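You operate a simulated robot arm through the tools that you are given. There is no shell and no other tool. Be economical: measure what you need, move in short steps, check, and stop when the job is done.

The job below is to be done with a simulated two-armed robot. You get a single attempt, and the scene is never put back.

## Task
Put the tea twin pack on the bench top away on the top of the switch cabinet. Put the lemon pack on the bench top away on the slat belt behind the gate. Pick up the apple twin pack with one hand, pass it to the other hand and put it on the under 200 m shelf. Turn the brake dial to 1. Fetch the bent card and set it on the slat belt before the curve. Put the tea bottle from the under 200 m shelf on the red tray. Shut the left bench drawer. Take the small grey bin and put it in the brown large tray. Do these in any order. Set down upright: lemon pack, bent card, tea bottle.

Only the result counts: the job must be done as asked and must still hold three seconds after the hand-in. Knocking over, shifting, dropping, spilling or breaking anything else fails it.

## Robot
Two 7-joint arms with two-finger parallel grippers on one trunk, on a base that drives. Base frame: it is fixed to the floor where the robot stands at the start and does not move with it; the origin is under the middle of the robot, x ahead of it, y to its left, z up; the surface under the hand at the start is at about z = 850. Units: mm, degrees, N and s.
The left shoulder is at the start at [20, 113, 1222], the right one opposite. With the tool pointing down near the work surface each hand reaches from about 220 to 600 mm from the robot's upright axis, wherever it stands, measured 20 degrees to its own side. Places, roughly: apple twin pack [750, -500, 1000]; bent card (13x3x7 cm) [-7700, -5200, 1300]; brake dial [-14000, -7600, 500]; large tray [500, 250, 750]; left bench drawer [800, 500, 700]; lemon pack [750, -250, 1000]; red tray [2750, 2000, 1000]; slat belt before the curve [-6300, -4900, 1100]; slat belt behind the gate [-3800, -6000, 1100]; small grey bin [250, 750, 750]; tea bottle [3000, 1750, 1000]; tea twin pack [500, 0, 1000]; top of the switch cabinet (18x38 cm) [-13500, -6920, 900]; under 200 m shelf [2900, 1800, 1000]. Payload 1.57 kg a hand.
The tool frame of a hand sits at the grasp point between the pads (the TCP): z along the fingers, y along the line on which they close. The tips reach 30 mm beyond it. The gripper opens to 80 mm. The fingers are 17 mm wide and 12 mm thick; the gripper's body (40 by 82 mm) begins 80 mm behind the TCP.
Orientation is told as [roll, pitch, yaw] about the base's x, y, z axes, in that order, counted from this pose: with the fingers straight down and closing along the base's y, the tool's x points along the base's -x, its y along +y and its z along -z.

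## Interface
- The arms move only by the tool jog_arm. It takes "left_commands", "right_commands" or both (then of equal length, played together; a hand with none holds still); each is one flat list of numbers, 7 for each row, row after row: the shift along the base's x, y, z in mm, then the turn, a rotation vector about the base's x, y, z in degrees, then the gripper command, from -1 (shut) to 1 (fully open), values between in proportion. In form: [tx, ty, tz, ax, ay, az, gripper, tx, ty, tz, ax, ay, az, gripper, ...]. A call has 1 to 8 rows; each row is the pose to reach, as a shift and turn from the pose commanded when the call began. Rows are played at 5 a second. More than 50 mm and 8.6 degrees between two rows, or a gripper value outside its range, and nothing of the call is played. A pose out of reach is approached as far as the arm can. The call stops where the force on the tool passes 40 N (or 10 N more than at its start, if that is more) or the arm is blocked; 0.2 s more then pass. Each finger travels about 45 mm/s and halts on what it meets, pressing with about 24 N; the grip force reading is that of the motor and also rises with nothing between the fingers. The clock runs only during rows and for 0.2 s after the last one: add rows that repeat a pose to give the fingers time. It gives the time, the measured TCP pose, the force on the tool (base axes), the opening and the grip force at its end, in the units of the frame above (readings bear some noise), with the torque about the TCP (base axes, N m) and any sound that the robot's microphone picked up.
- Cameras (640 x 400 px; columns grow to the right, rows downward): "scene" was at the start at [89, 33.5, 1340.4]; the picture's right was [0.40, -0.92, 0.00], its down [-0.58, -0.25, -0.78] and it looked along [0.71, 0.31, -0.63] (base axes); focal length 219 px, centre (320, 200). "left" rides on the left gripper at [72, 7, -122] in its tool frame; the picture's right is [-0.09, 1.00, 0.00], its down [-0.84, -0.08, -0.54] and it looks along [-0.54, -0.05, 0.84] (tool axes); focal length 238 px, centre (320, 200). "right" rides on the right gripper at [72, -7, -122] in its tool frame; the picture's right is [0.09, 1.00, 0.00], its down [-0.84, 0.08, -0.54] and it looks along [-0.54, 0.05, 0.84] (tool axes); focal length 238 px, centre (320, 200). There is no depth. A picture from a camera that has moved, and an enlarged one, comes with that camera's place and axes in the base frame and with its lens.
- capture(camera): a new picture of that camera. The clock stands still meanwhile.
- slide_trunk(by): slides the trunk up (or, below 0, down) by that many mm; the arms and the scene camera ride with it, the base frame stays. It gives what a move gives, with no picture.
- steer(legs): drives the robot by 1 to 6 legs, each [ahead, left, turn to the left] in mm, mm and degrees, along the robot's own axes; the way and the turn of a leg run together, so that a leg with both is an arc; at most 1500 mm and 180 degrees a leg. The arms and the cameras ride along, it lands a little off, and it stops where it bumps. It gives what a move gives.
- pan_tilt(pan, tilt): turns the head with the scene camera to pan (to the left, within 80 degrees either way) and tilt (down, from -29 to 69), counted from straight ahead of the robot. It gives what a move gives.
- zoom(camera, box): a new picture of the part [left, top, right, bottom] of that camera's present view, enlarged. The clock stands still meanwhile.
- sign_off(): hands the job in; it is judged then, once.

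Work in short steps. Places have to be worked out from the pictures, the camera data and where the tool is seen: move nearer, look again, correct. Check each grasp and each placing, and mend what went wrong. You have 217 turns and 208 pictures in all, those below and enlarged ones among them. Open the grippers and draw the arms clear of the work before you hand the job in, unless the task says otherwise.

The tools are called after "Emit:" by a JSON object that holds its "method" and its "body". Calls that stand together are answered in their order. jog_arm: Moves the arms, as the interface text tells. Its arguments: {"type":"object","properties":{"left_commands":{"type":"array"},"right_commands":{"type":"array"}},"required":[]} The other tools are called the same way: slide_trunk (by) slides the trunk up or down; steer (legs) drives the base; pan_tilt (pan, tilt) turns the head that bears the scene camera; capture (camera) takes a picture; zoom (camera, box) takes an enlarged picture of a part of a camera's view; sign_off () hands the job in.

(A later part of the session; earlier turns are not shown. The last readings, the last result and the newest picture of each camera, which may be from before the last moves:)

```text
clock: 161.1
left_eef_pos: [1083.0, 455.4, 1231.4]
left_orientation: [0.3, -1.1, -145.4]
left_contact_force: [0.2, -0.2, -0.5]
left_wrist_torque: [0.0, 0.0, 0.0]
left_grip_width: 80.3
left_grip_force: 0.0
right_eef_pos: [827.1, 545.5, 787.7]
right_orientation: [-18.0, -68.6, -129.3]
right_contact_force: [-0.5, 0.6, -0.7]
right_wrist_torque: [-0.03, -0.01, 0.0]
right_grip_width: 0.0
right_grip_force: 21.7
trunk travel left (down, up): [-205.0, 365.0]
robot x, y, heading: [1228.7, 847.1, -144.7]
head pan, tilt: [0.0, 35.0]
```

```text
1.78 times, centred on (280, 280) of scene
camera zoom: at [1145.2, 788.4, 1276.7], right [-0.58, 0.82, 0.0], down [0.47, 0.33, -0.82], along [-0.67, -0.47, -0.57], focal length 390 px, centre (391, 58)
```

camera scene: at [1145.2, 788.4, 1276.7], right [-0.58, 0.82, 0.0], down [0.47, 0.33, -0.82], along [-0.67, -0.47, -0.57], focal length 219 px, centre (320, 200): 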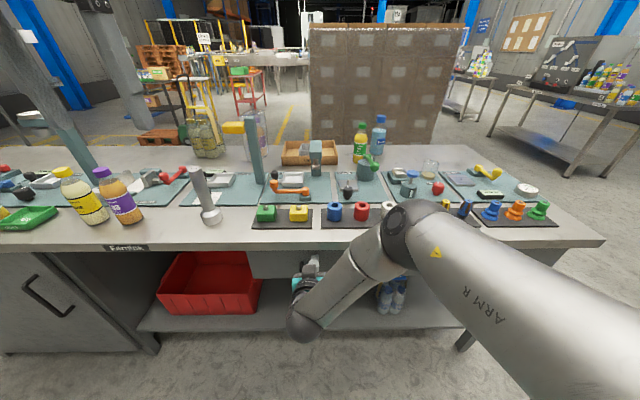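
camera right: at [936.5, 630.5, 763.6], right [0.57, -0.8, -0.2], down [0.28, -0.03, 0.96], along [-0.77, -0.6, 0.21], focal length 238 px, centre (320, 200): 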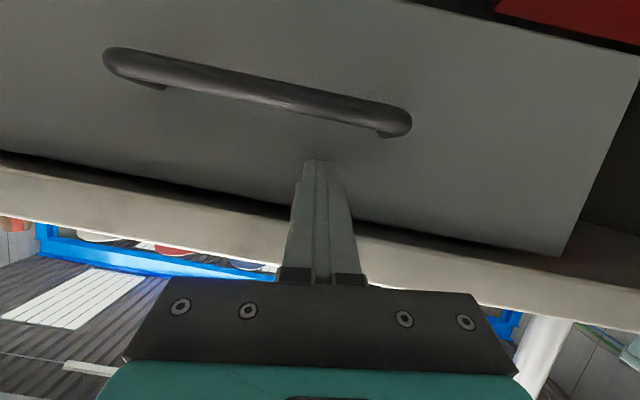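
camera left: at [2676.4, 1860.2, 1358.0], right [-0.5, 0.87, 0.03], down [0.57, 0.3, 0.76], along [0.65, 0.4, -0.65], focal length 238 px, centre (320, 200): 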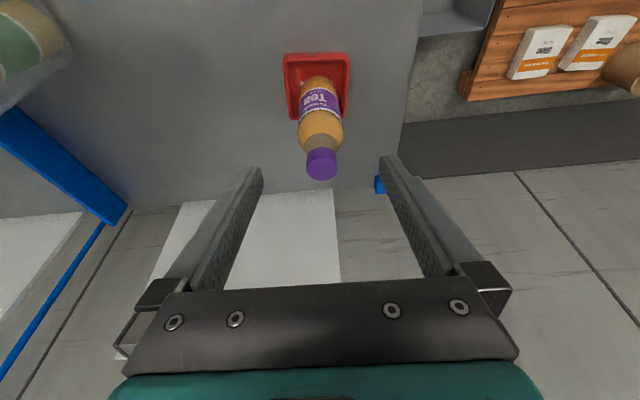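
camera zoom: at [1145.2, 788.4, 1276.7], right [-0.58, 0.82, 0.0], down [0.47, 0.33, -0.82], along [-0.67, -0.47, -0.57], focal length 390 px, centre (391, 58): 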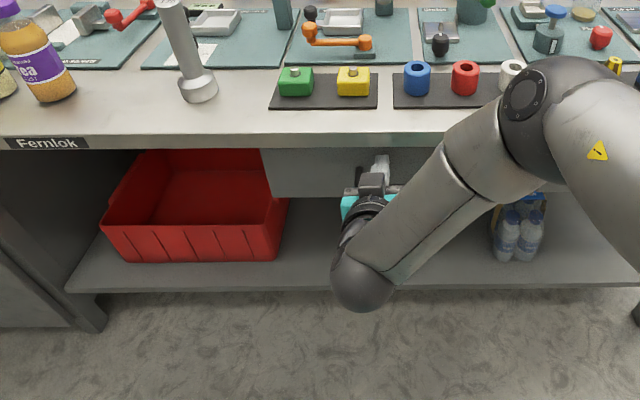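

Nearly flush. Push on in small steps until firm resistance.

Emit:
{"method": "jog_arm", "body": {"right_commands": [-6, -4, 0, 0, 0, 0, -1, -12, -9, 0, 0, 0, 0, -1, -20, -14, 0, 0, 0, 0, -1, -28, -20, 0, 0, 0, 0, -1, -36, -25, 0, 0, 0, 0, -1, -44, -31, 0, 0, 0, 0, -1]}}

Emit:
{"method": "capture", "body": {"camera": "right"}}

```text
clock: 161.9
left_eef_pos: [1085.6, 459.5, 1231.8]
left_orientation: [0.3, -1.2, -145.3]
left_contact_force: [0.1, -0.7, 0.8]
left_wrist_torque: [0.06, -0.04, 0.0]
left_grip_width: 80.1
left_grip_force: 0.1
right_eef_pos: [819.4, 536.8, 782.6]
right_orientation: [-17.6, -67.7, -129.5]
right_contact_force: [12.5, 12.4, 6.5]
right_wrist_torque: [-0.06, 0.13, -0.02]
right_grip_width: 0.4
right_grip_force: 21.5
trunk travel left (down, up): [-205.0, 365.0]
robot x, y, heading: [1221.5, 845.4, -144.8]
head pan, tilt: [0.0, 35.0]
stopped in row 3 (right hand): the force on the tool passed its limit at 50 N (the readings are from after the stop); the commanded pose is now the measured one
```

```text
119 pictures are left
camera right: at [928.1, 622.8, 761.1], right [0.58, -0.79, -0.2], down [0.27, -0.04, 0.96], along [-0.77, -0.61, 0.19], focal length 238 px, centre (320, 200)
```

right: 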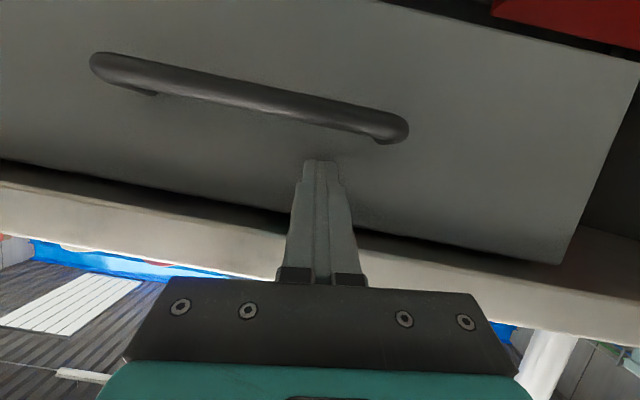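

End stop reached — drawer shut. Back the hand off, drive back a bit and look.

Emit:
{"method": "jog_arm", "body": {"right_commands": [16, 12, 0, 0, 0, 0, -1, 40, 28, 0, 0, 0, 0, -1, 65, 46, 0, 0, 0, 0, -1]}}

Emit:
{"method": "steer", "body": {"legs": [[-350, 0, 0]]}}

Emit:
{"method": "capture", "body": {"camera": "scene"}}

Emit:
{"method": "zoom", "body": {"camera": "scene", "box": [200, 170, 480, 290]}}

```text
clock: 162.7
left_eef_pos: [1083.4, 457.4, 1232.0]
left_orientation: [0.3, -1.1, -145.3]
left_contact_force: [0.2, -0.7, 0.2]
left_wrist_torque: [-0.01, 0.03, -0.01]
left_grip_width: 80.1
left_grip_force: 0.0
right_eef_pos: [878.8, 581.5, 782.2]
right_orientation: [-17.7, -67.9, -129.5]
right_contact_force: [-0.6, 0.4, -1.0]
right_wrist_torque: [-0.03, 0.05, -0.03]
right_grip_width: 0.1
right_grip_force: 21.1
trunk travel left (down, up): [-205.0, 365.0]
robot x, y, heading: [1227.2, 845.7, -144.5]
head pan, tilt: [0.0, 35.0]
```

```text
clock: 164.9
left_eef_pos: [1371.1, 660.4, 1231.9]
left_orientation: [0.3, -1.0, -145.3]
left_contact_force: [-0.1, -0.4, 0.2]
left_wrist_torque: [0.0, 0.01, 0.02]
left_grip_width: 80.1
left_grip_force: 0.0
right_eef_pos: [1165.5, 784.6, 782.8]
right_orientation: [-17.7, -68.0, -129.4]
right_contact_force: [-0.6, 0.5, 0.3]
right_wrist_torque: [0.0, 0.01, -0.02]
right_grip_width: 0.0
right_grip_force: 21.3
trunk travel left (down, up): [-205.0, 365.0]
robot x, y, heading: [1513.2, 1045.9, -144.8]
head pan, tilt: [0.0, 35.0]
```

```text
118 pictures are left
camera scene: at [1432.5, 991.7, 1276.7], right [-0.58, 0.82, 0.0], down [0.47, 0.33, -0.82], along [-0.67, -0.47, -0.57], focal length 219 px, centre (320, 200)
```

scene: 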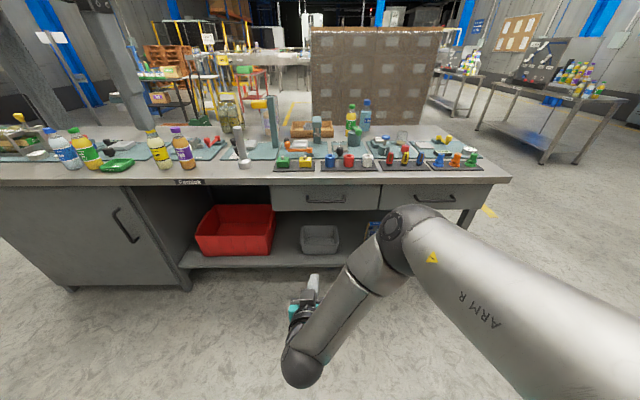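

```text
2.29 times, centred on (340, 230) of scene
camera zoom: at [1432.5, 991.7, 1276.7], right [-0.58, 0.82, 0.0], down [0.47, 0.33, -0.82], along [-0.67, -0.47, -0.57], focal length 501 px, centre (274, 131)
```

zoom: 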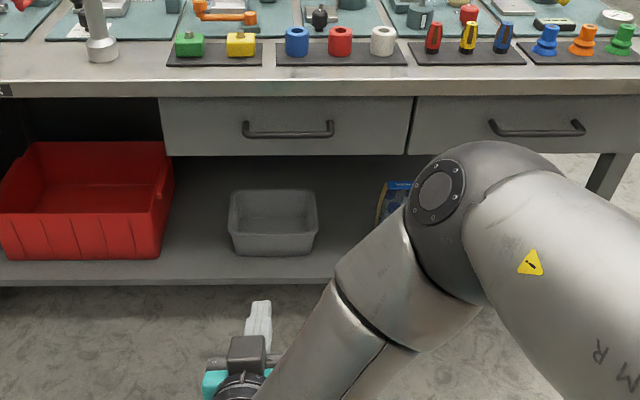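

Drawer is flush with its neighbour. I restore the right arm to pointing down, raised.

Emit:
{"method": "jog_arm", "body": {"right_commands": [-2, 25, 38, 4.48, -6.39, 0, 0, -4, 50, 76, 8.96, -12.78, 0, 1, -6, 75, 114, 13.4, -19.2, 0, 1, -8, 100, 152, 17.9, -25.6, 0, 1, -10, 125, 190, 22.4, -32, 0, 1, -12, 150, 228, 26.9, -38.3, 0, 1, -14, 175, 266, 31.4, -44.7, 0, 1, -15, 200, 304, 35.8, -51.1, 0, 1]}}

Emit:
{"method": "steer", "body": {"legs": [[0, -1250, 0], [1400, 0, 0], [500, 0, 0]]}}

Emit:
{"method": "pan_tilt", "body": {"pan": 40, "tilt": 30}}

Emit:
{"method": "capture", "body": {"camera": "scene"}}

```text
clock: 166.8
left_eef_pos: [1370.5, 659.3, 1231.3]
left_orientation: [0.3, -1.1, -145.4]
left_contact_force: [-0.4, -0.1, 0.4]
left_wrist_torque: [0.01, -0.01, -0.03]
left_grip_width: 80.4
left_grip_force: 0.1
right_eef_pos: [1153.0, 987.0, 1087.1]
right_orientation: [-3.8, -6.1, -139.2]
right_contact_force: [-0.1, -0.1, -0.5]
right_wrist_torque: [0.0, -0.01, -0.01]
right_grip_width: 79.9
right_grip_force: 0.0
trunk travel left (down, up): [-205.0, 365.0]
robot x, y, heading: [1512.6, 1047.9, -144.9]
head pan, tilt: [0.0, 35.0]
```

```text
clock: 182.1
left_eef_pos: [-925.8, 661.4, 1231.3]
left_orientation: [0.3, -1.1, -147.2]
left_contact_force: [0.2, -0.4, 0.4]
left_wrist_torque: [0.01, -0.03, -0.01]
left_grip_width: 79.9
left_grip_force: 0.0
right_eef_pos: [-1130.1, 993.3, 1086.0]
right_orientation: [-3.9, -6.2, -141.2]
right_contact_force: [-0.7, -0.2, -0.4]
right_wrist_torque: [0.01, 0.02, -0.02]
right_grip_width: 79.9
right_grip_force: 0.0
trunk travel left (down, up): [-205.0, 365.0]
robot x, y, heading: [-767.4, 1047.3, -146.7]
head pan, tilt: [0.0, 35.0]
```

```text
clock: 183.2
left_eef_pos: [-924.5, 660.1, 1231.4]
left_orientation: [0.3, -1.1, -147.2]
left_contact_force: [0.7, 0.7, -0.1]
left_wrist_torque: [0.02, -0.01, 0.0]
left_grip_width: 80.0
left_grip_force: 0.1
right_eef_pos: [-1131.0, 994.4, 1085.5]
right_orientation: [-3.9, -6.2, -141.1]
right_contact_force: [0.3, 0.0, -0.8]
right_wrist_torque: [-0.01, -0.01, 0.0]
right_grip_width: 79.6
right_grip_force: 0.0
trunk travel left (down, up): [-205.0, 365.0]
robot x, y, heading: [-768.4, 1039.3, -146.6]
head pan, tilt: [40.0, 30.0]
```

```text
116 pictures are left
camera scene: at [-803.9, 951.0, 1284.5], right [-0.96, 0.29, 0.0], down [0.14, 0.48, -0.87], along [-0.25, -0.83, -0.5], focal length 219 px, centre (320, 200)
```

scene: 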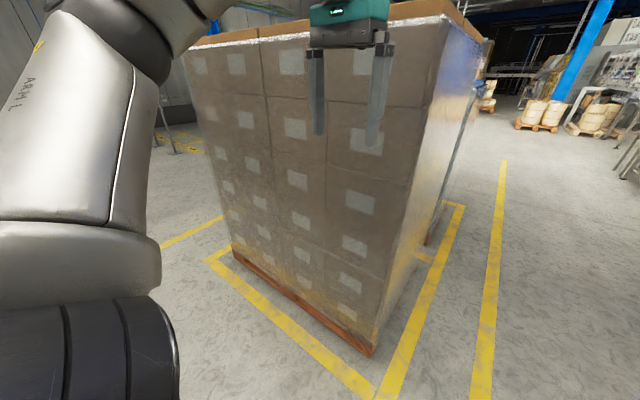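

The pallet stack is ~760 mm behind the bench-front lane — fine. I turn around, raise the trunk and drive along the bench front to the tea and lemon packs.

Emit:
{"method": "slide_trunk", "body": {"by": 150}}

Emit:
{"method": "steer", "body": {"legs": [[0, 0, 180], [0, 0, 1.5], [0, -900, 0], [0, -810, 0]]}}

Emit:
{"method": "pan_tilt", "body": {"pan": 0, "tilt": 50}}

Emit:
{"method": "capture", "body": {"camera": "scene"}}

Emit:
{"method": "capture", "body": {"camera": "left"}}

Emit:
{"method": "capture", "body": {"camera": "right"}}

```text
clock: 184.9
left_eef_pos: [-924.8, 660.8, 1380.8]
left_orientation: [0.2, -1.1, -147.3]
left_contact_force: [0.2, -0.2, -0.4]
left_wrist_torque: [0.01, -0.01, 0.04]
left_grip_width: 79.9
left_grip_force: 0.1
right_eef_pos: [-1130.9, 993.4, 1236.2]
right_orientation: [-3.9, -6.3, -141.2]
right_contact_force: [0.1, 0.7, -0.4]
right_wrist_torque: [0.01, -0.01, 0.03]
right_grip_width: 80.3
right_grip_force: 0.0
trunk travel left (down, up): [-355.0, 215.0]
robot x, y, heading: [-766.4, 1043.1, -146.6]
head pan, tilt: [40.0, 30.0]
```

```text
clock: 201.4
left_eef_pos: [346.1, -10.0, 1381.3]
left_orientation: [0.4, -1.0, 33.1]
left_contact_force: [-0.6, 0.6, -0.1]
left_wrist_torque: [0.0, 0.0, -0.01]
left_grip_width: 80.1
left_grip_force: 0.0
right_eef_pos: [552.6, -342.0, 1236.3]
right_orientation: [-3.9, -6.3, 39.1]
right_contact_force: [0.7, -0.2, 1.1]
right_wrist_torque: [0.04, -0.01, -0.01]
right_grip_width: 79.8
right_grip_force: 0.0
trunk travel left (down, up): [-355.0, 215.0]
robot x, y, heading: [194.1, -395.4, 33.6]
head pan, tilt: [40.0, 30.0]
```

```text
clock: 202.4
left_eef_pos: [345.2, -10.2, 1381.1]
left_orientation: [0.2, -1.0, 33.2]
left_contact_force: [-0.9, 0.0, 1.1]
left_wrist_torque: [-0.01, -0.01, 0.01]
left_grip_width: 80.3
left_grip_force: 0.0
right_eef_pos: [551.9, -341.8, 1236.2]
right_orientation: [-3.8, -6.3, 39.2]
right_contact_force: [-1.0, 0.9, 1.0]
right_wrist_torque: [0.0, -0.01, 0.0]
right_grip_width: 80.2
right_grip_force: 0.0
trunk travel left (down, up): [-355.0, 215.0]
robot x, y, heading: [193.5, -395.0, 33.5]
head pan, tilt: [0.0, 50.0]
```

```text
115 pictures are left
camera scene: at [265.5, -346.6, 1405.0], right [0.56, -0.83, 0.0], down [-0.64, -0.43, -0.64], along [0.53, 0.36, -0.77], focal length 219 px, centre (320, 200)
```

scene: 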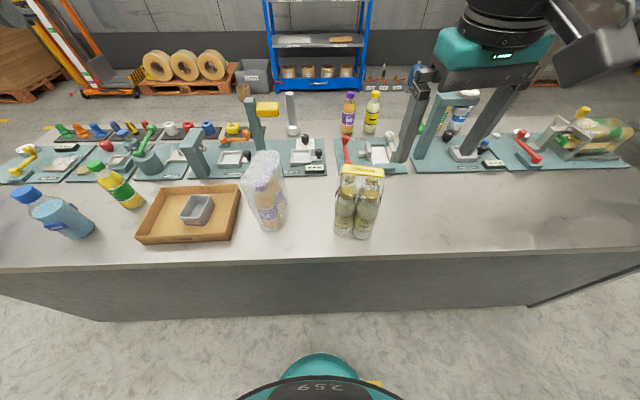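

```text
114 pictures are left
camera left: at [280.2, -47.1, 1502.1], right [-0.47, 0.88, 0.01], down [0.74, 0.38, 0.56], along [0.49, 0.27, -0.83], focal length 238 px, centre (320, 200)
```

left: 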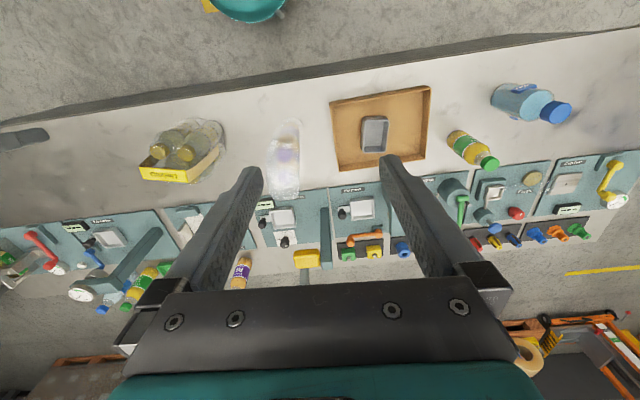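

```text
113 pictures are left
camera right: at [485.5, -393.7, 1350.4], right [-0.69, 0.72, -0.08], down [0.53, 0.58, 0.62], along [0.49, 0.39, -0.78], focal length 238 px, centre (320, 200)
```

right: 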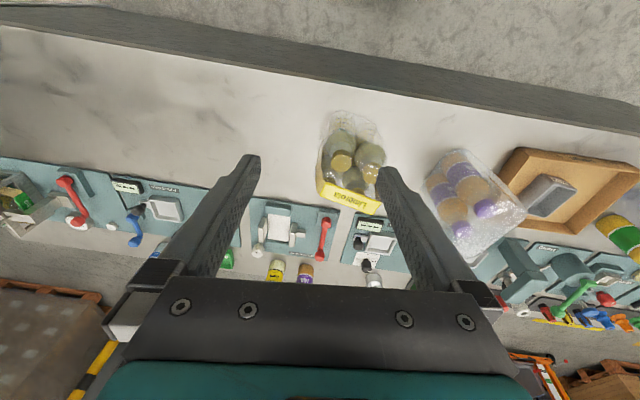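

Zoom on the lemon handle and tea pack for precise measurement.

Emit:
{"method": "zoom", "body": {"camera": "right", "box": [280, 90, 440, 220]}}

Emit:
{"method": "zoom", "body": {"camera": "scene", "box": [230, 140, 410, 250]}}

Emit:
{"method": "zoom", "body": {"camera": "left", "box": [120, 100, 320, 220]}}

```text
3.08 times, centred on (360, 155) of right
camera zoom: at [485.5, -393.7, 1350.4], right [-0.69, 0.72, -0.08], down [0.53, 0.58, 0.62], along [0.49, 0.39, -0.78], focal length 733 px, centre (197, 338)
```

zoom: 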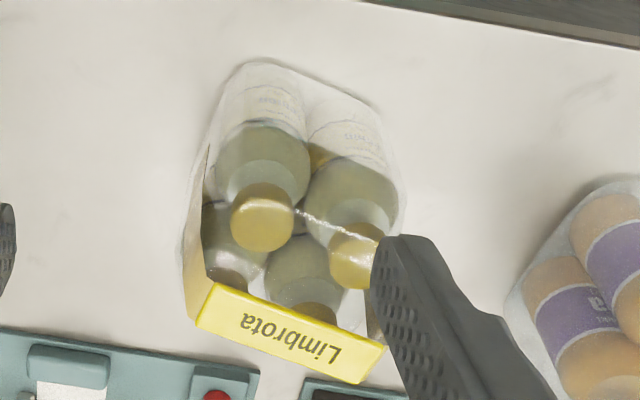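

```text
3.56 times, centred on (320, 195) of scene
camera zoom: at [265.5, -346.6, 1405.0], right [0.56, -0.83, 0.0], down [-0.64, -0.43, -0.64], along [0.53, 0.36, -0.77], focal length 780 px, centre (320, 218)
```

zoom: 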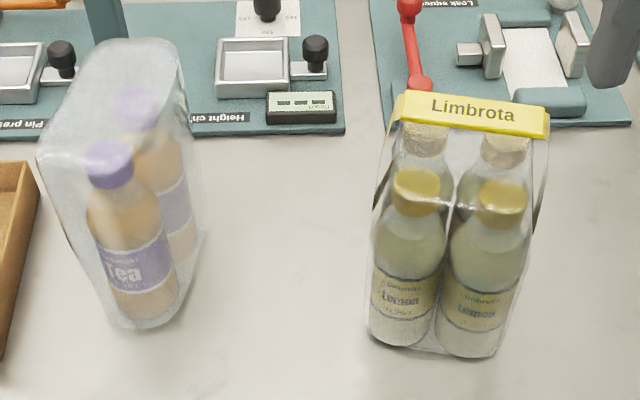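

```text
3.20 times, centred on (220, 160) of left
camera zoom: at [280.2, -47.1, 1502.1], right [-0.47, 0.88, 0.01], down [0.74, 0.38, 0.56], along [0.49, 0.27, -0.83], focal length 763 px, centre (640, 328)
```

zoom: 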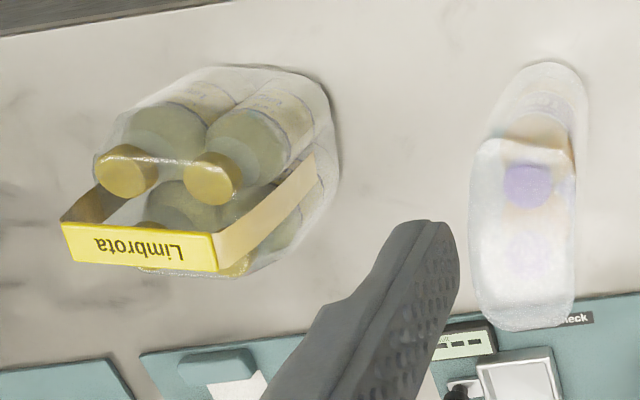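

Lemon handle: centre (632,-218), top z≈1058, band along (-.39,.92), ~24 mm wide. Tea caps at (500,-11)/(550,11). I first position the left hand over tea's near bottle and raise the right hand.

Emit:
{"method": "jog_arm", "body": {"left_commands": [40, 0, 0, 0, 0, -3, 1, 80, -1, 0, 0, 0, -6, 1, 120, -2, 0, 0, 0, -9, 1, 153, -2, 0, 0, 0, -9, 1], "right_commands": [0, 0, 40, 0, 0, 0, 1, 0, 0, 80, 0, 0, 0, 1, 0, 0, 120, 0, 0, 0, 1, 0, 0, 160, 0, 0, 0, 1]}}

Emit:
{"method": "slide_trunk", "body": {"by": -230}}

Emit:
{"method": "capture", "body": {"camera": "left"}}

```text
clock: 203.4
left_eef_pos: [497.0, -12.9, 1380.8]
left_orientation: [0.3, -1.1, 24.2]
left_contact_force: [-0.3, 0.2, -0.5]
left_wrist_torque: [0.04, 0.03, -0.02]
left_grip_width: 79.8
left_grip_force: 0.1
right_eef_pos: [552.5, -342.0, 1396.7]
right_orientation: [-3.9, -6.3, 39.2]
right_contact_force: [0.1, 0.1, -0.7]
right_wrist_torque: [0.0, 0.01, 0.01]
right_grip_width: 79.8
right_grip_force: 0.0
trunk travel left (down, up): [-355.0, 215.0]
robot x, y, heading: [192.7, -395.0, 33.9]
head pan, tilt: [0.0, 50.0]
```

```text
clock: 205.8
left_eef_pos: [496.2, -13.8, 1150.7]
left_orientation: [0.4, -1.1, 24.1]
left_contact_force: [0.2, 0.2, 0.2]
left_wrist_torque: [0.0, 0.02, -0.01]
left_grip_width: 79.9
left_grip_force: 0.0
right_eef_pos: [552.9, -342.7, 1165.9]
right_orientation: [-3.8, -6.3, 39.2]
right_contact_force: [-0.2, 0.0, -0.4]
right_wrist_torque: [-0.02, 0.02, -0.01]
right_grip_width: 80.2
right_grip_force: 0.0
trunk travel left (down, up): [-125.0, 445.0]
robot x, y, heading: [191.5, -395.2, 33.9]
head pan, tilt: [0.0, 50.0]
```

```text
109 pictures are left
camera left: at [426.6, -40.2, 1271.2], right [-0.32, 0.95, 0.01], down [0.79, 0.26, 0.56], along [0.53, 0.19, -0.83], focal length 238 px, centre (320, 200)
```

left: 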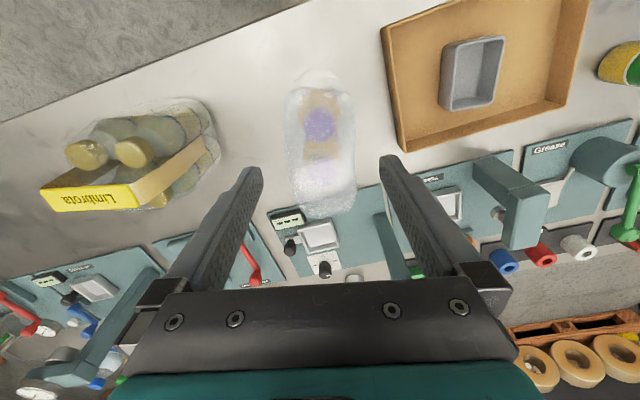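

Well aligned. Descend to z≈977 and close on the tea pack.

Emit:
{"method": "jog_arm", "body": {"left_commands": [2, 1, -45, 0, 0, 0, 1, 2, 1, -90, 0, 0, 0, 1, 2, 1, -135, 0, 0, 0, 1, 2, 1, -174, 0, 0, 0, 1, 2, 1, -174, 0, 0, 0, -1, 2, 1, -174, 0, 0, 0, -1, 2, 1, -174, 0, 0, 0, -1]}}

Emit:
{"method": "jog_arm", "body": {"left_commands": [0, 0, 6, 0, 0, 0, -1, 0, 0, 15, 0, 0, 0, -1, 0, 0, 25, 0, 0, 0, -1, 0, 0, 25, 0, 0, 0, -1, 0, 0, 25, 0, 0, 0, -1, 0, 0, 25, 0, 0, 0, -1]}}

Emit:
{"method": "capture", "body": {"camera": "left"}}

```text
clock: 207.4
left_eef_pos: [498.5, -11.5, 975.9]
left_orientation: [0.3, -1.1, 24.1]
left_contact_force: [0.1, -1.6, -0.3]
left_wrist_torque: [-0.12, -0.32, -0.12]
left_grip_width: 59.1
left_grip_force: 23.7
right_eef_pos: [552.4, -342.4, 1166.2]
right_orientation: [-3.9, -6.3, 39.2]
right_contact_force: [1.0, -0.1, 0.0]
right_wrist_torque: [0.0, 0.02, 0.0]
right_grip_width: 80.1
right_grip_force: 0.0
trunk travel left (down, up): [-125.0, 445.0]
robot x, y, heading: [192.1, -394.2, 33.7]
head pan, tilt: [0.0, 50.0]
```

```text
clock: 208.8
left_eef_pos: [499.5, -12.3, 1001.3]
left_orientation: [0.2, -1.1, 24.0]
left_contact_force: [0.0, -0.7, -6.0]
left_wrist_torque: [-0.04, 0.14, -0.02]
left_grip_width: 58.9
left_grip_force: 23.7
right_eef_pos: [552.7, -342.2, 1165.9]
right_orientation: [-3.9, -6.3, 39.2]
right_contact_force: [-0.3, 0.2, 0.0]
right_wrist_torque: [0.02, -0.04, 0.0]
right_grip_width: 80.1
right_grip_force: 0.1
trunk travel left (down, up): [-125.0, 445.0]
robot x, y, heading: [191.7, -395.3, 33.8]
head pan, tilt: [0.0, 50.0]
```

```text
108 pictures are left
camera left: at [429.4, -39.1, 1121.3], right [-0.32, 0.95, 0.01], down [0.79, 0.26, 0.56], along [0.53, 0.19, -0.83], focal length 238 px, centre (320, 200)
```

left: 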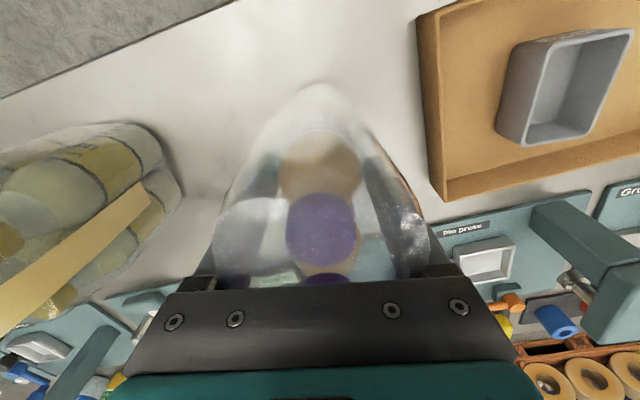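

Tea pack firmly held. Raise it high, shift base right and turn left 31° so the right hand can take the lemon handle comfortably.

Emit:
{"method": "jog_arm", "body": {"left_commands": [0, 0, 30, 0, 0, 0, -1, -5, -3, 65, 0, 0, 0, -1, -15, -10, 105, 0, 0, 0, -1, -25, -18, 145, 0, 0, 0, -1, -40, -27, 185, 0, 0, 0, -1, -55, -37, 220, 0, 0, 0, -1]}}

Emit:
{"method": "steer", "body": {"legs": [[50, -180, 0], [0, 0, 31]]}}

Emit:
{"method": "capture", "body": {"camera": "right"}}

Emit:
{"method": "capture", "body": {"camera": "scene"}}

```text
clock: 210.2
left_eef_pos: [440.0, -50.4, 1224.4]
left_orientation: [0.4, -1.1, 24.1]
left_contact_force: [0.0, 0.2, -5.6]
left_wrist_torque: [-0.07, 0.16, 0.0]
left_grip_width: 58.7
left_grip_force: 24.3
right_eef_pos: [552.2, -343.9, 1165.4]
right_orientation: [-4.0, -6.3, 39.2]
right_contact_force: [0.3, -0.7, -0.6]
right_wrist_torque: [0.04, -0.02, -0.04]
right_grip_width: 80.2
right_grip_force: 0.2
trunk travel left (down, up): [-125.0, 445.0]
robot x, y, heading: [189.7, -395.6, 33.9]
head pan, tilt: [0.0, 50.0]
```

```text
clock: 213.3
left_eef_pos: [372.7, -95.1, 1223.9]
left_orientation: [0.3, -1.1, 55.2]
left_contact_force: [-0.8, -0.8, -5.8]
left_wrist_torque: [-0.17, 0.06, -0.03]
left_grip_width: 59.1
left_grip_force: 24.5
right_eef_pos: [618.2, -288.7, 1164.8]
right_orientation: [-3.8, -6.2, 70.2]
right_contact_force: [0.3, 0.6, -0.8]
right_wrist_torque: [0.01, 0.0, 0.01]
right_grip_width: 80.1
right_grip_force: 0.1
trunk travel left (down, up): [-125.0, 445.0]
robot x, y, heading: [335.8, -516.7, 64.8]
head pan, tilt: [0.0, 50.0]
```

```text
107 pictures are left
camera right: at [586.6, -367.1, 1279.5], right [-0.96, 0.26, -0.08], down [0.15, 0.77, 0.62], along [0.22, 0.59, -0.78], focal length 238 px, centre (320, 200)
```

right: 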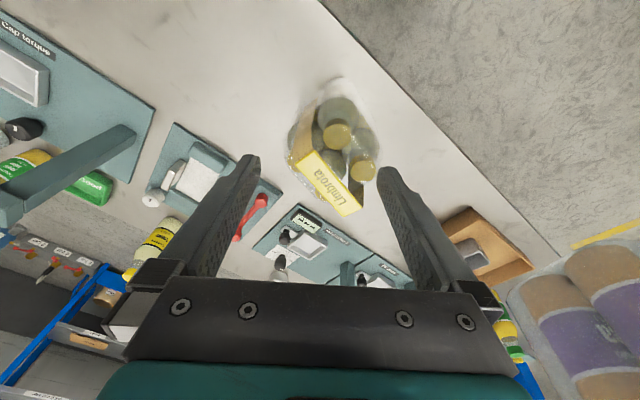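

```text
106 pictures are left
camera scene: at [373.8, -439.5, 1174.9], right [0.9, -0.43, 0.0], down [-0.33, -0.69, -0.64], along [0.28, 0.58, -0.77], focal length 219 px, centre (320, 200)
```

scene: 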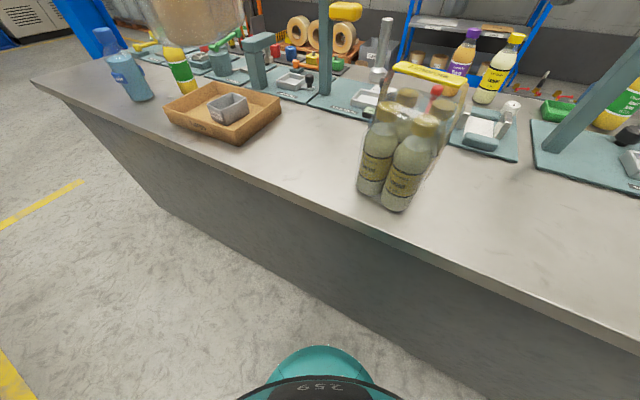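

Handle confirmed at (632,-219). I level the right hand, turn it to yaw ≈112.7° and move above the handle.

Emit:
{"method": "jog_arm", "body": {"right_commands": [3, 14, 0, -4.55, 5.7, 0, 1]}}

Emit:
{"method": "jog_arm", "body": {"right_commands": [2, 11, 0, 0, 0, 8, 1, 4, 22, 0, 0, 0, 16, 1, 6, 33, 0, 0, 0, 24, 1, 8, 44, 0, 0, 0, 32, 1, 11, 56, 0, 0, 0, 40, 1, 11, 56, 0, 0, 0, 42.5, 1]}}

Emit:
{"method": "capture", "body": {"camera": "right"}}

```text
clock: 213.7
left_eef_pos: [373.8, -94.6, 1223.3]
left_orientation: [0.3, -0.9, 55.2]
left_contact_force: [0.0, -0.3, -5.6]
left_wrist_torque: [-0.17, 0.11, 0.01]
left_grip_width: 58.9
left_grip_force: 24.3
right_eef_pos: [620.5, -275.1, 1164.2]
right_orientation: [-0.1, 0.0, 70.1]
right_contact_force: [-0.1, -1.0, -0.3]
right_wrist_torque: [-0.03, -0.01, 0.0]
right_grip_width: 80.0
right_grip_force: 0.1
trunk travel left (down, up): [-125.0, 445.0]
robot x, y, heading: [336.9, -515.3, 64.9]
head pan, tilt: [0.0, 50.0]
```

```text
clock: 215.1
left_eef_pos: [373.0, -95.0, 1223.4]
left_orientation: [0.3, -1.1, 55.1]
left_contact_force: [0.4, 0.4, -5.4]
left_wrist_torque: [-0.12, 0.06, 0.04]
left_grip_width: 59.0
left_grip_force: 24.1
right_eef_pos: [616.2, -228.6, 1152.3]
right_orientation: [-0.1, -0.1, 112.4]
right_contact_force: [-0.6, -0.5, -0.1]
right_wrist_torque: [0.01, 0.0, -0.05]
right_grip_width: 79.8
right_grip_force: 0.1
right hand out of reach, approached as far as the arm can: row 5, 6
trunk travel left (down, up): [-125.0, 445.0]
robot x, y, heading: [334.0, -515.5, 64.6]
head pan, tilt: [0.0, 50.0]
```

```text
105 pictures are left
camera right: at [648.3, -292.6, 1274.3], right [-0.89, -0.47, 0.0], down [-0.39, 0.74, 0.54], along [-0.25, 0.48, -0.84], focal length 238 px, centre (320, 200)
```

right: 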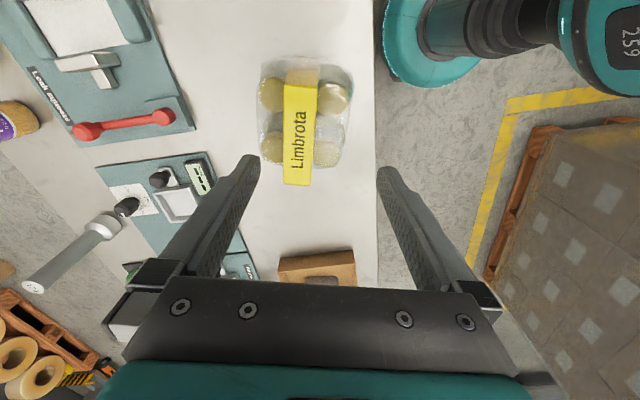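

The hand is near its reach limit because the shoulder is low. I raise the trunk 180 while lowering the hand, then re-aim.

Emit:
{"method": "slide_trunk", "body": {"by": 180}}

Emit:
{"method": "jog_arm", "body": {"right_commands": [6, 1, -40, 0, 0, 0, 1, 12, 2, -85, 0, 0, 0, 1, 18, 3, -130, 0, 0, 0, 1, 19, 3, -175, 0, 0, 0, 1, 19, 3, -195, 0, 0, 0, 1]}}

Emit:
{"method": "capture", "body": {"camera": "right"}}

```text
clock: 217.1
left_eef_pos: [372.4, -94.4, 1403.3]
left_orientation: [0.4, -1.0, 55.1]
left_contact_force: [1.0, -0.3, -5.8]
left_wrist_torque: [-0.12, 0.08, -0.04]
left_grip_width: 58.7
left_grip_force: 24.2
right_eef_pos: [615.4, -228.1, 1332.2]
right_orientation: [-0.1, -0.1, 112.4]
right_contact_force: [0.9, -0.3, 0.3]
right_wrist_torque: [-0.03, 0.01, -0.01]
right_grip_width: 79.9
right_grip_force: 0.0
trunk travel left (down, up): [-305.0, 265.0]
robot x, y, heading: [335.0, -517.2, 64.8]
head pan, tilt: [0.0, 50.0]
```

```text
clock: 218.3
left_eef_pos: [373.9, -95.1, 1404.5]
left_orientation: [0.3, -1.1, 55.1]
left_contact_force: [0.4, -0.2, -5.0]
left_wrist_torque: [-0.17, 0.1, 0.01]
left_grip_width: 58.6
left_grip_force: 24.4
right_eef_pos: [633.5, -227.1, 1137.7]
right_orientation: [-0.1, -0.2, 112.2]
right_contact_force: [0.1, 0.3, 0.4]
right_wrist_torque: [-0.03, -0.03, 0.04]
right_grip_width: 80.3
right_grip_force: 0.1
trunk travel left (down, up): [-305.0, 265.0]
robot x, y, heading: [337.1, -517.2, 64.7]
head pan, tilt: [0.0, 50.0]
```

```text
104 pictures are left
camera right: at [665.6, -290.8, 1260.0], right [-0.89, -0.46, 0.0], down [-0.39, 0.74, 0.54], along [-0.25, 0.48, -0.84], focal length 238 px, centre (320, 200)
```

right: 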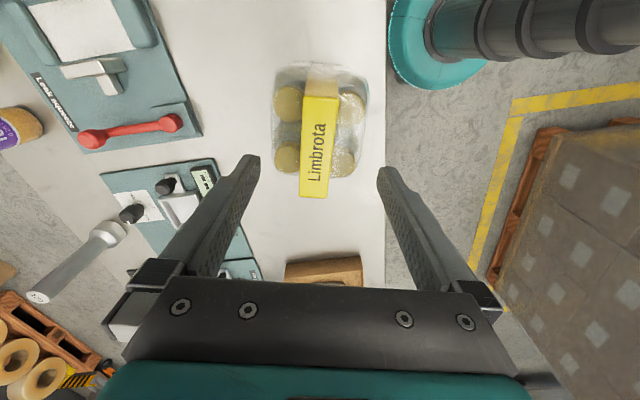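

Centred over the handle. Lower to z≈1057 with the gripper half open, then close.

Emit:
{"method": "jog_arm", "body": {"right_commands": [0, 0, -35, 0, 0, 0, 0.4, 0, 0, -65, 0, 0, 0, 0.4, 0, 0, -81, 0, 0, 0, 0.4, 0, 0, -81, 0, 0, 0, -1, 0, 0, -81, 0, 0, 0, -1, 0, 0, -81, 0, 0, 0, -1]}}

Emit:
{"method": "capture", "body": {"camera": "right"}}

```text
clock: 219.7
left_eef_pos: [373.9, -95.2, 1403.2]
left_orientation: [0.3, -0.9, 55.0]
left_contact_force: [-0.2, 0.2, -5.0]
left_wrist_torque: [-0.22, 0.1, -0.01]
left_grip_width: 58.7
left_grip_force: 23.7
right_eef_pos: [634.8, -227.3, 1054.9]
right_orientation: [-0.1, -0.1, 112.3]
right_contact_force: [3.2, 1.9, 0.6]
right_wrist_torque: [0.32, 0.06, -0.16]
right_grip_width: 27.7
right_grip_force: 23.6
trunk travel left (down, up): [-305.0, 265.0]
robot x, y, heading: [336.5, -519.4, 64.8]
head pan, tilt: [0.0, 50.0]
```

```text
103 pictures are left
camera right: at [667.4, -290.6, 1176.9], right [-0.89, -0.46, 0.0], down [-0.39, 0.74, 0.54], along [-0.25, 0.48, -0.84], focal length 238 px, centre (320, 200)
```

right: 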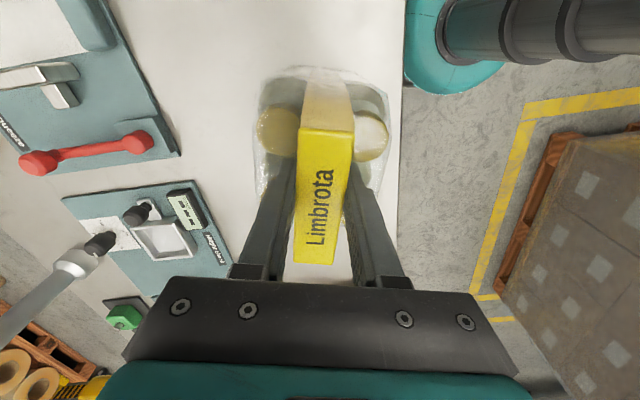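

Handle gripped at 27.7 mm. Test lift.

Emit:
{"method": "jog_arm", "body": {"right_commands": [0, 0, 4, 0, 0, 0, -1, 0, 0, 10, 0, 0, 0, -1, 0, 0, 20, 0, 0, 0, -1, 0, 0, 30, 0, 0, 0, -1, 0, 0, 30, 0, 0, 0, -1, 0, 0, 30, 0, 0, 0, -1, 0, 0, 30, 0, 0, 0, -1]}}

Emit:
{"method": "capture", "body": {"camera": "right"}}

```text
clock: 221.3
left_eef_pos: [373.6, -93.9, 1403.7]
left_orientation: [0.3, -1.0, 55.0]
left_contact_force: [0.1, 0.5, -5.6]
left_wrist_torque: [-0.14, 0.1, 0.01]
left_grip_width: 58.6
left_grip_force: 24.6
right_eef_pos: [635.5, -225.4, 1085.2]
right_orientation: [-0.1, -0.2, 112.4]
right_contact_force: [1.0, -0.2, -11.6]
right_wrist_torque: [-0.06, -0.05, 0.02]
right_grip_width: 27.8
right_grip_force: 23.9
trunk travel left (down, up): [-305.0, 265.0]
robot x, y, heading: [333.7, -518.1, 64.4]
head pan, tilt: [0.0, 50.0]
```

```text
102 pictures are left
camera right: at [666.9, -289.9, 1207.5], right [-0.89, -0.46, 0.0], down [-0.39, 0.74, 0.54], along [-0.25, 0.48, -0.84], focal length 238 px, centre (320, 200)
```

right: 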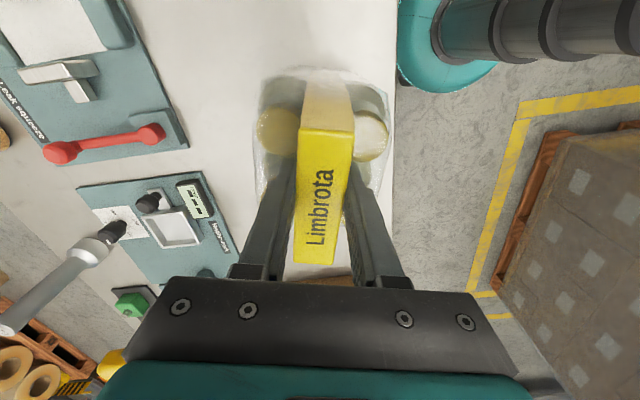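

Lemon pack hangs well (11.6 N). Lift it, back away from the bench, and turn toward the conveyor area.

Emit:
{"method": "jog_arm", "body": {"right_commands": [0, 0, 25, 0, 0, 0, -1, 0, 0, 60, 0, 0, 0, -1, 0, 0, 95, 0, 0, 0, -1, 0, 0, 125, 0, 0, 0, -1, 0, 0, 150, 0, 0, 0, -1]}}

Emit:
{"method": "steer", "body": {"legs": [[-700, 0, 0], [0, 0, 163.5]]}}

Emit:
{"method": "pan_tilt", "body": {"pan": 0, "tilt": 20}}

Emit:
{"method": "capture", "body": {"camera": "scene"}}

```text
clock: 222.5
left_eef_pos: [373.2, -94.5, 1403.1]
left_orientation: [0.3, -1.0, 55.1]
left_contact_force: [0.2, -0.1, -5.3]
left_wrist_torque: [-0.15, 0.13, 0.0]
left_grip_width: 58.7
left_grip_force: 24.1
right_eef_pos: [635.4, -224.7, 1236.2]
right_orientation: [-0.1, 0.0, 112.4]
right_contact_force: [-0.3, -0.8, -11.4]
right_wrist_torque: [-0.09, -0.04, 0.03]
right_grip_width: 27.7
right_grip_force: 24.2
trunk travel left (down, up): [-305.0, 265.0]
robot x, y, heading: [334.6, -520.8, 64.9]
head pan, tilt: [0.0, 50.0]
```

```text
clock: 233.1
left_eef_pos: [-118.6, -1547.0, 1403.6]
left_orientation: [0.2, -1.1, -141.0]
left_contact_force: [0.8, -0.2, -6.6]
left_wrist_torque: [0.11, -0.13, -0.01]
left_grip_width: 58.8
left_grip_force: 23.5
right_eef_pos: [-334.0, -1350.1, 1234.9]
right_orientation: [-0.2, 0.0, -83.7]
right_contact_force: [0.4, 0.3, -12.7]
right_wrist_torque: [0.09, -0.02, -0.01]
right_grip_width: 27.7
right_grip_force: 23.6
trunk travel left (down, up): [-305.0, 265.0]
robot x, y, heading: [30.3, -1149.4, -131.3]
head pan, tilt: [0.0, 50.0]
```

```text
clock: 234.0
left_eef_pos: [-117.4, -1546.2, 1403.4]
left_orientation: [0.4, -1.1, -141.0]
left_contact_force: [-1.2, 0.7, -5.7]
left_wrist_torque: [0.09, -0.13, 0.01]
left_grip_width: 58.9
left_grip_force: 23.6
right_eef_pos: [-332.7, -1348.5, 1233.3]
right_orientation: [-0.1, -0.1, -83.7]
right_contact_force: [0.0, 0.4, -10.6]
right_wrist_torque: [0.08, 0.04, 0.0]
right_grip_width: 27.8
right_grip_force: 24.4
trunk travel left (down, up): [-305.0, 265.0]
robot x, y, heading: [35.7, -1151.0, -131.2]
head pan, tilt: [0.0, 20.0]
```

```text
101 pictures are left
camera scene: at [-33.3, -1228.4, 1400.3], right [-0.75, 0.66, 0.0], down [0.23, 0.26, -0.94], along [-0.62, -0.7, -0.34], focal length 219 px, centre (320, 200)
```

scene: 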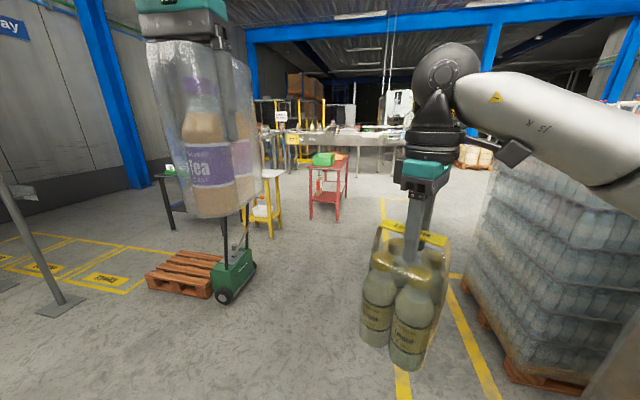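

Zoom toward the conveyor to plan the route.

Emit:
{"method": "zoom", "body": {"camera": "scene", "box": [230, 80, 480, 230]}}

```text
2.56 times, centred on (355, 155) of scene
camera zoom: at [-33.3, -1228.4, 1400.3], right [-0.75, 0.66, 0.0], down [0.23, 0.26, -0.94], along [-0.62, -0.7, -0.34], focal length 561 px, centre (230, 315)
```

zoom: 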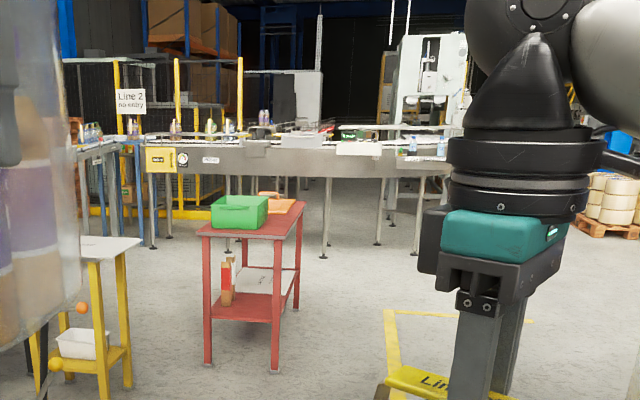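

The conveyor runs parallel to the bench ~5.7 m away; the aisle right of the red table is clear. I turn square and drive down it in stages.

Emit:
{"method": "steer", "body": {"legs": [[0, 0, -13.8], [1400, -200, 0], [1400, 0, 0]]}}

Emit:
{"method": "capture", "body": {"camera": "scene"}}

```text
clock: 248.4
left_eef_pos: [-2563.6, -2988.5, 1402.2]
left_orientation: [0.2, -1.0, -152.4]
left_contact_force: [-0.2, -0.6, -5.8]
left_wrist_torque: [0.06, -0.11, 0.02]
left_grip_width: 59.0
left_grip_force: 24.1
right_eef_pos: [-2736.5, -2753.2, 1234.8]
right_orientation: [-0.1, -0.1, -95.1]
right_contact_force: [-0.2, -0.1, -11.6]
right_wrist_torque: [0.08, 0.02, 0.03]
right_grip_width: 27.9
right_grip_force: 23.7
trunk travel left (down, up): [-305.0, 265.0]
robot x, y, heading: [-2334.1, -2632.3, -142.9]
head pan, tilt: [0.0, 20.0]
```

```text
99 pictures are left
camera scene: at [-2418.2, -2694.0, 1400.4], right [-0.6, 0.8, 0.0], down [0.27, 0.21, -0.94], along [-0.75, -0.57, -0.34], focal length 219 px, centre (320, 200)
```

scene: 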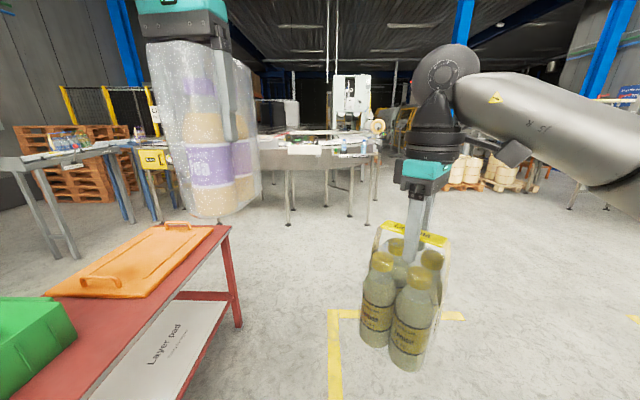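

Clear ahead. Continue 2150 mm, then look left along the conveyor.

Emit:
{"method": "steer", "body": {"legs": [[1200, 0, -2], [900, 0, 0], [0, 800, 0]]}}

Emit:
{"method": "pan_tilt", "body": {"pan": 35, "tilt": 25}}

Emit:
{"method": "capture", "body": {"camera": "scene"}}

Emit:
{"method": "pan_tilt", "body": {"pan": 0, "tilt": 25}}

Emit:
{"method": "capture", "body": {"camera": "scene"}}

```text
clock: 262.6
left_eef_pos: [-3804.5, -4849.8, 1404.0]
left_orientation: [0.2, -1.0, -154.6]
left_contact_force: [0.4, -1.4, -5.2]
left_wrist_torque: [0.1, -0.13, 0.0]
left_grip_width: 59.1
left_grip_force: 23.6
right_eef_pos: [-3968.1, -4607.7, 1234.1]
right_orientation: [-0.2, -0.1, -97.2]
right_contact_force: [-0.4, -0.8, -11.4]
right_wrist_torque: [0.08, -0.03, 0.01]
right_grip_width: 27.9
right_grip_force: 24.1
trunk travel left (down, up): [-305.0, 265.0]
robot x, y, heading: [-3563.1, -4495.9, -145.0]
head pan, tilt: [0.0, 20.0]
```

```text
clock: 263.6
left_eef_pos: [-3804.2, -4850.0, 1404.0]
left_orientation: [0.3, -1.0, -154.5]
left_contact_force: [-0.6, 1.1, -5.5]
left_wrist_torque: [0.07, -0.16, 0.0]
left_grip_width: 58.8
left_grip_force: 23.9
right_eef_pos: [-3968.0, -4608.2, 1233.9]
right_orientation: [-0.1, 0.0, -97.1]
right_contact_force: [-1.0, -0.2, -10.9]
right_wrist_torque: [0.08, 0.0, -0.01]
right_grip_width: 28.0
right_grip_force: 24.1
trunk travel left (down, up): [-305.0, 265.0]
robot x, y, heading: [-3561.9, -4501.1, -144.9]
head pan, tilt: [35.0, 25.0]
```

```text
98 pictures are left
camera scene: at [-3603.1, -4593.3, 1392.3], right [-0.94, 0.34, 0.0], down [0.14, 0.4, -0.91], along [-0.31, -0.85, -0.42], focal length 219 px, centre (320, 200)
```

scene: 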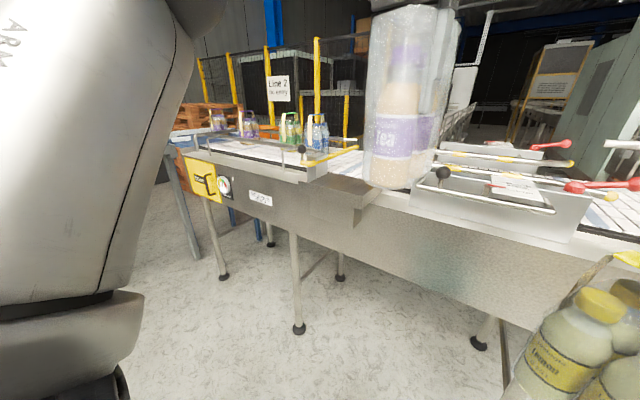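

```text
clock: 264.7
left_eef_pos: [-3804.4, -4850.7, 1404.0]
left_orientation: [0.2, -1.0, -154.5]
left_contact_force: [-0.5, -0.4, -5.1]
left_wrist_torque: [0.07, -0.15, 0.0]
left_grip_width: 58.9
left_grip_force: 24.0
right_eef_pos: [-3967.5, -4608.4, 1234.3]
right_orientation: [-0.1, 0.1, -97.2]
right_contact_force: [1.2, 0.3, -11.2]
right_wrist_torque: [0.07, -0.01, 0.02]
right_grip_width: 27.9
right_grip_force: 23.8
trunk travel left (down, up): [-305.0, 265.0]
robot x, y, heading: [-3562.0, -4497.1, -144.9]
head pan, tilt: [0.0, 25.0]
```

```text
97 pictures are left
camera scene: at [-3647.0, -4559.7, 1392.3], right [-0.58, 0.82, 0.0], down [0.35, 0.24, -0.91], along [-0.74, -0.52, -0.42], focal length 219 px, centre (320, 200)
```

scene: 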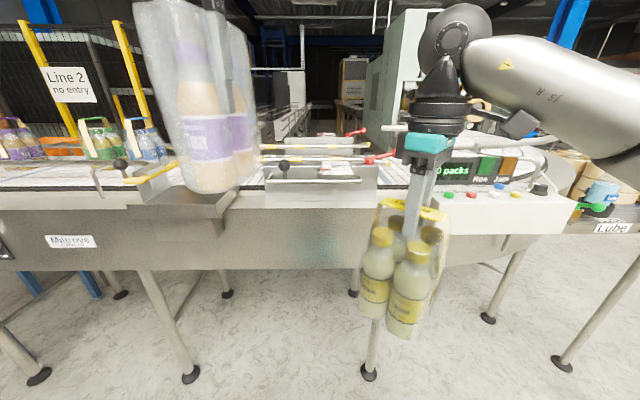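

I'm close to the conveyor already. I move further left along it and raise the trunk to look at the gate area.

Emit:
{"method": "slide_trunk", "body": {"by": 200}}

Emit:
{"method": "steer", "body": {"legs": [[0, 750, 0]]}}

Emit:
{"method": "pan_tilt", "body": {"pan": 0, "tilt": 35}}

Emit:
{"method": "capture", "body": {"camera": "scene"}}

Emit:
{"method": "zoom", "body": {"camera": "scene", "box": [200, 60, 520, 240]}}

```text
clock: 266.8
left_eef_pos: [-3803.9, -4851.2, 1603.8]
left_orientation: [0.3, -1.0, -154.3]
left_contact_force: [0.0, 0.5, -6.6]
left_wrist_torque: [0.06, -0.15, 0.01]
left_grip_width: 58.7
left_grip_force: 23.6
right_eef_pos: [-3968.2, -4609.0, 1434.5]
right_orientation: [-0.1, -0.1, -97.3]
right_contact_force: [-0.2, 0.2, -12.3]
right_wrist_torque: [0.08, -0.01, 0.01]
right_grip_width: 27.5
right_grip_force: 23.9
trunk travel left (down, up): [-505.0, 65.0]
robot x, y, heading: [-3564.8, -4501.1, -145.1]
head pan, tilt: [0.0, 25.0]
```

```text
clock: 270.9
left_eef_pos: [-3382.0, -5456.2, 1603.2]
left_orientation: [0.3, -1.0, -154.8]
left_contact_force: [0.5, 0.4, -5.1]
left_wrist_torque: [0.08, -0.16, 0.01]
left_grip_width: 58.6
left_grip_force: 24.1
right_eef_pos: [-3543.9, -5212.5, 1433.6]
right_orientation: [-0.1, 0.0, -97.6]
right_contact_force: [0.2, -0.2, -11.6]
right_wrist_torque: [0.07, -0.03, 0.0]
right_grip_width: 27.8
right_grip_force: 23.7
trunk travel left (down, up): [-505.0, 65.0]
robot x, y, heading: [-3141.4, -5105.6, -145.5]
head pan, tilt: [0.0, 25.0]
```

```text
clock: 271.6
left_eef_pos: [-3381.9, -5455.4, 1602.6]
left_orientation: [0.4, -1.0, -154.8]
left_contact_force: [-1.0, 0.2, -5.7]
left_wrist_torque: [0.06, -0.16, 0.01]
left_grip_width: 58.8
left_grip_force: 23.7
right_eef_pos: [-3544.7, -5211.1, 1433.5]
right_orientation: [-0.1, 0.0, -97.5]
right_contact_force: [0.0, -0.4, -11.5]
right_wrist_torque: [0.1, 0.01, -0.01]
right_grip_width: 27.9
right_grip_force: 24.5
trunk travel left (down, up): [-505.0, 65.0]
robot x, y, heading: [-3139.0, -5108.2, -145.3]
head pan, tilt: [0.0, 35.0]
```

```text
96 pictures are left
camera scene: at [-3219.9, -5163.9, 1576.6], right [-0.57, 0.82, 0.0], down [0.47, 0.33, -0.82], along [-0.67, -0.47, -0.57], focal length 219 px, centre (320, 200)
```

scene: 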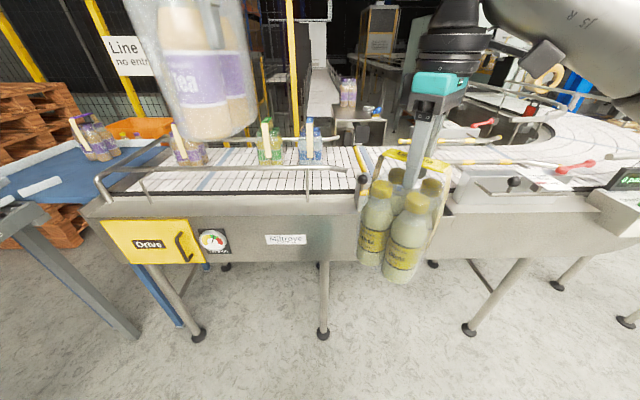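

```text
2.00 times, centred on (360, 150) of scene
camera zoom: at [-3219.9, -5163.9, 1576.6], right [-0.57, 0.82, 0.0], down [0.47, 0.33, -0.82], along [-0.67, -0.47, -0.57], focal length 438 px, centre (240, 300)
```

zoom: 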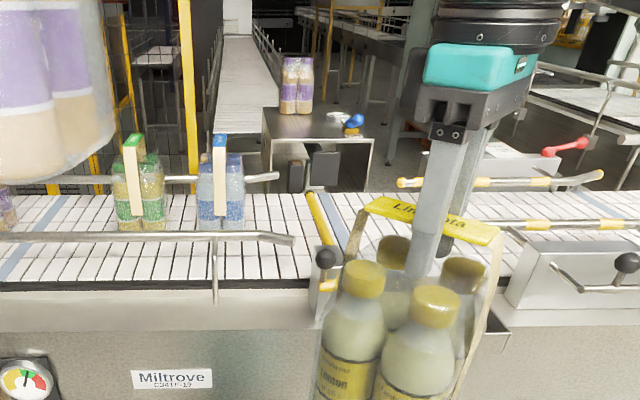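

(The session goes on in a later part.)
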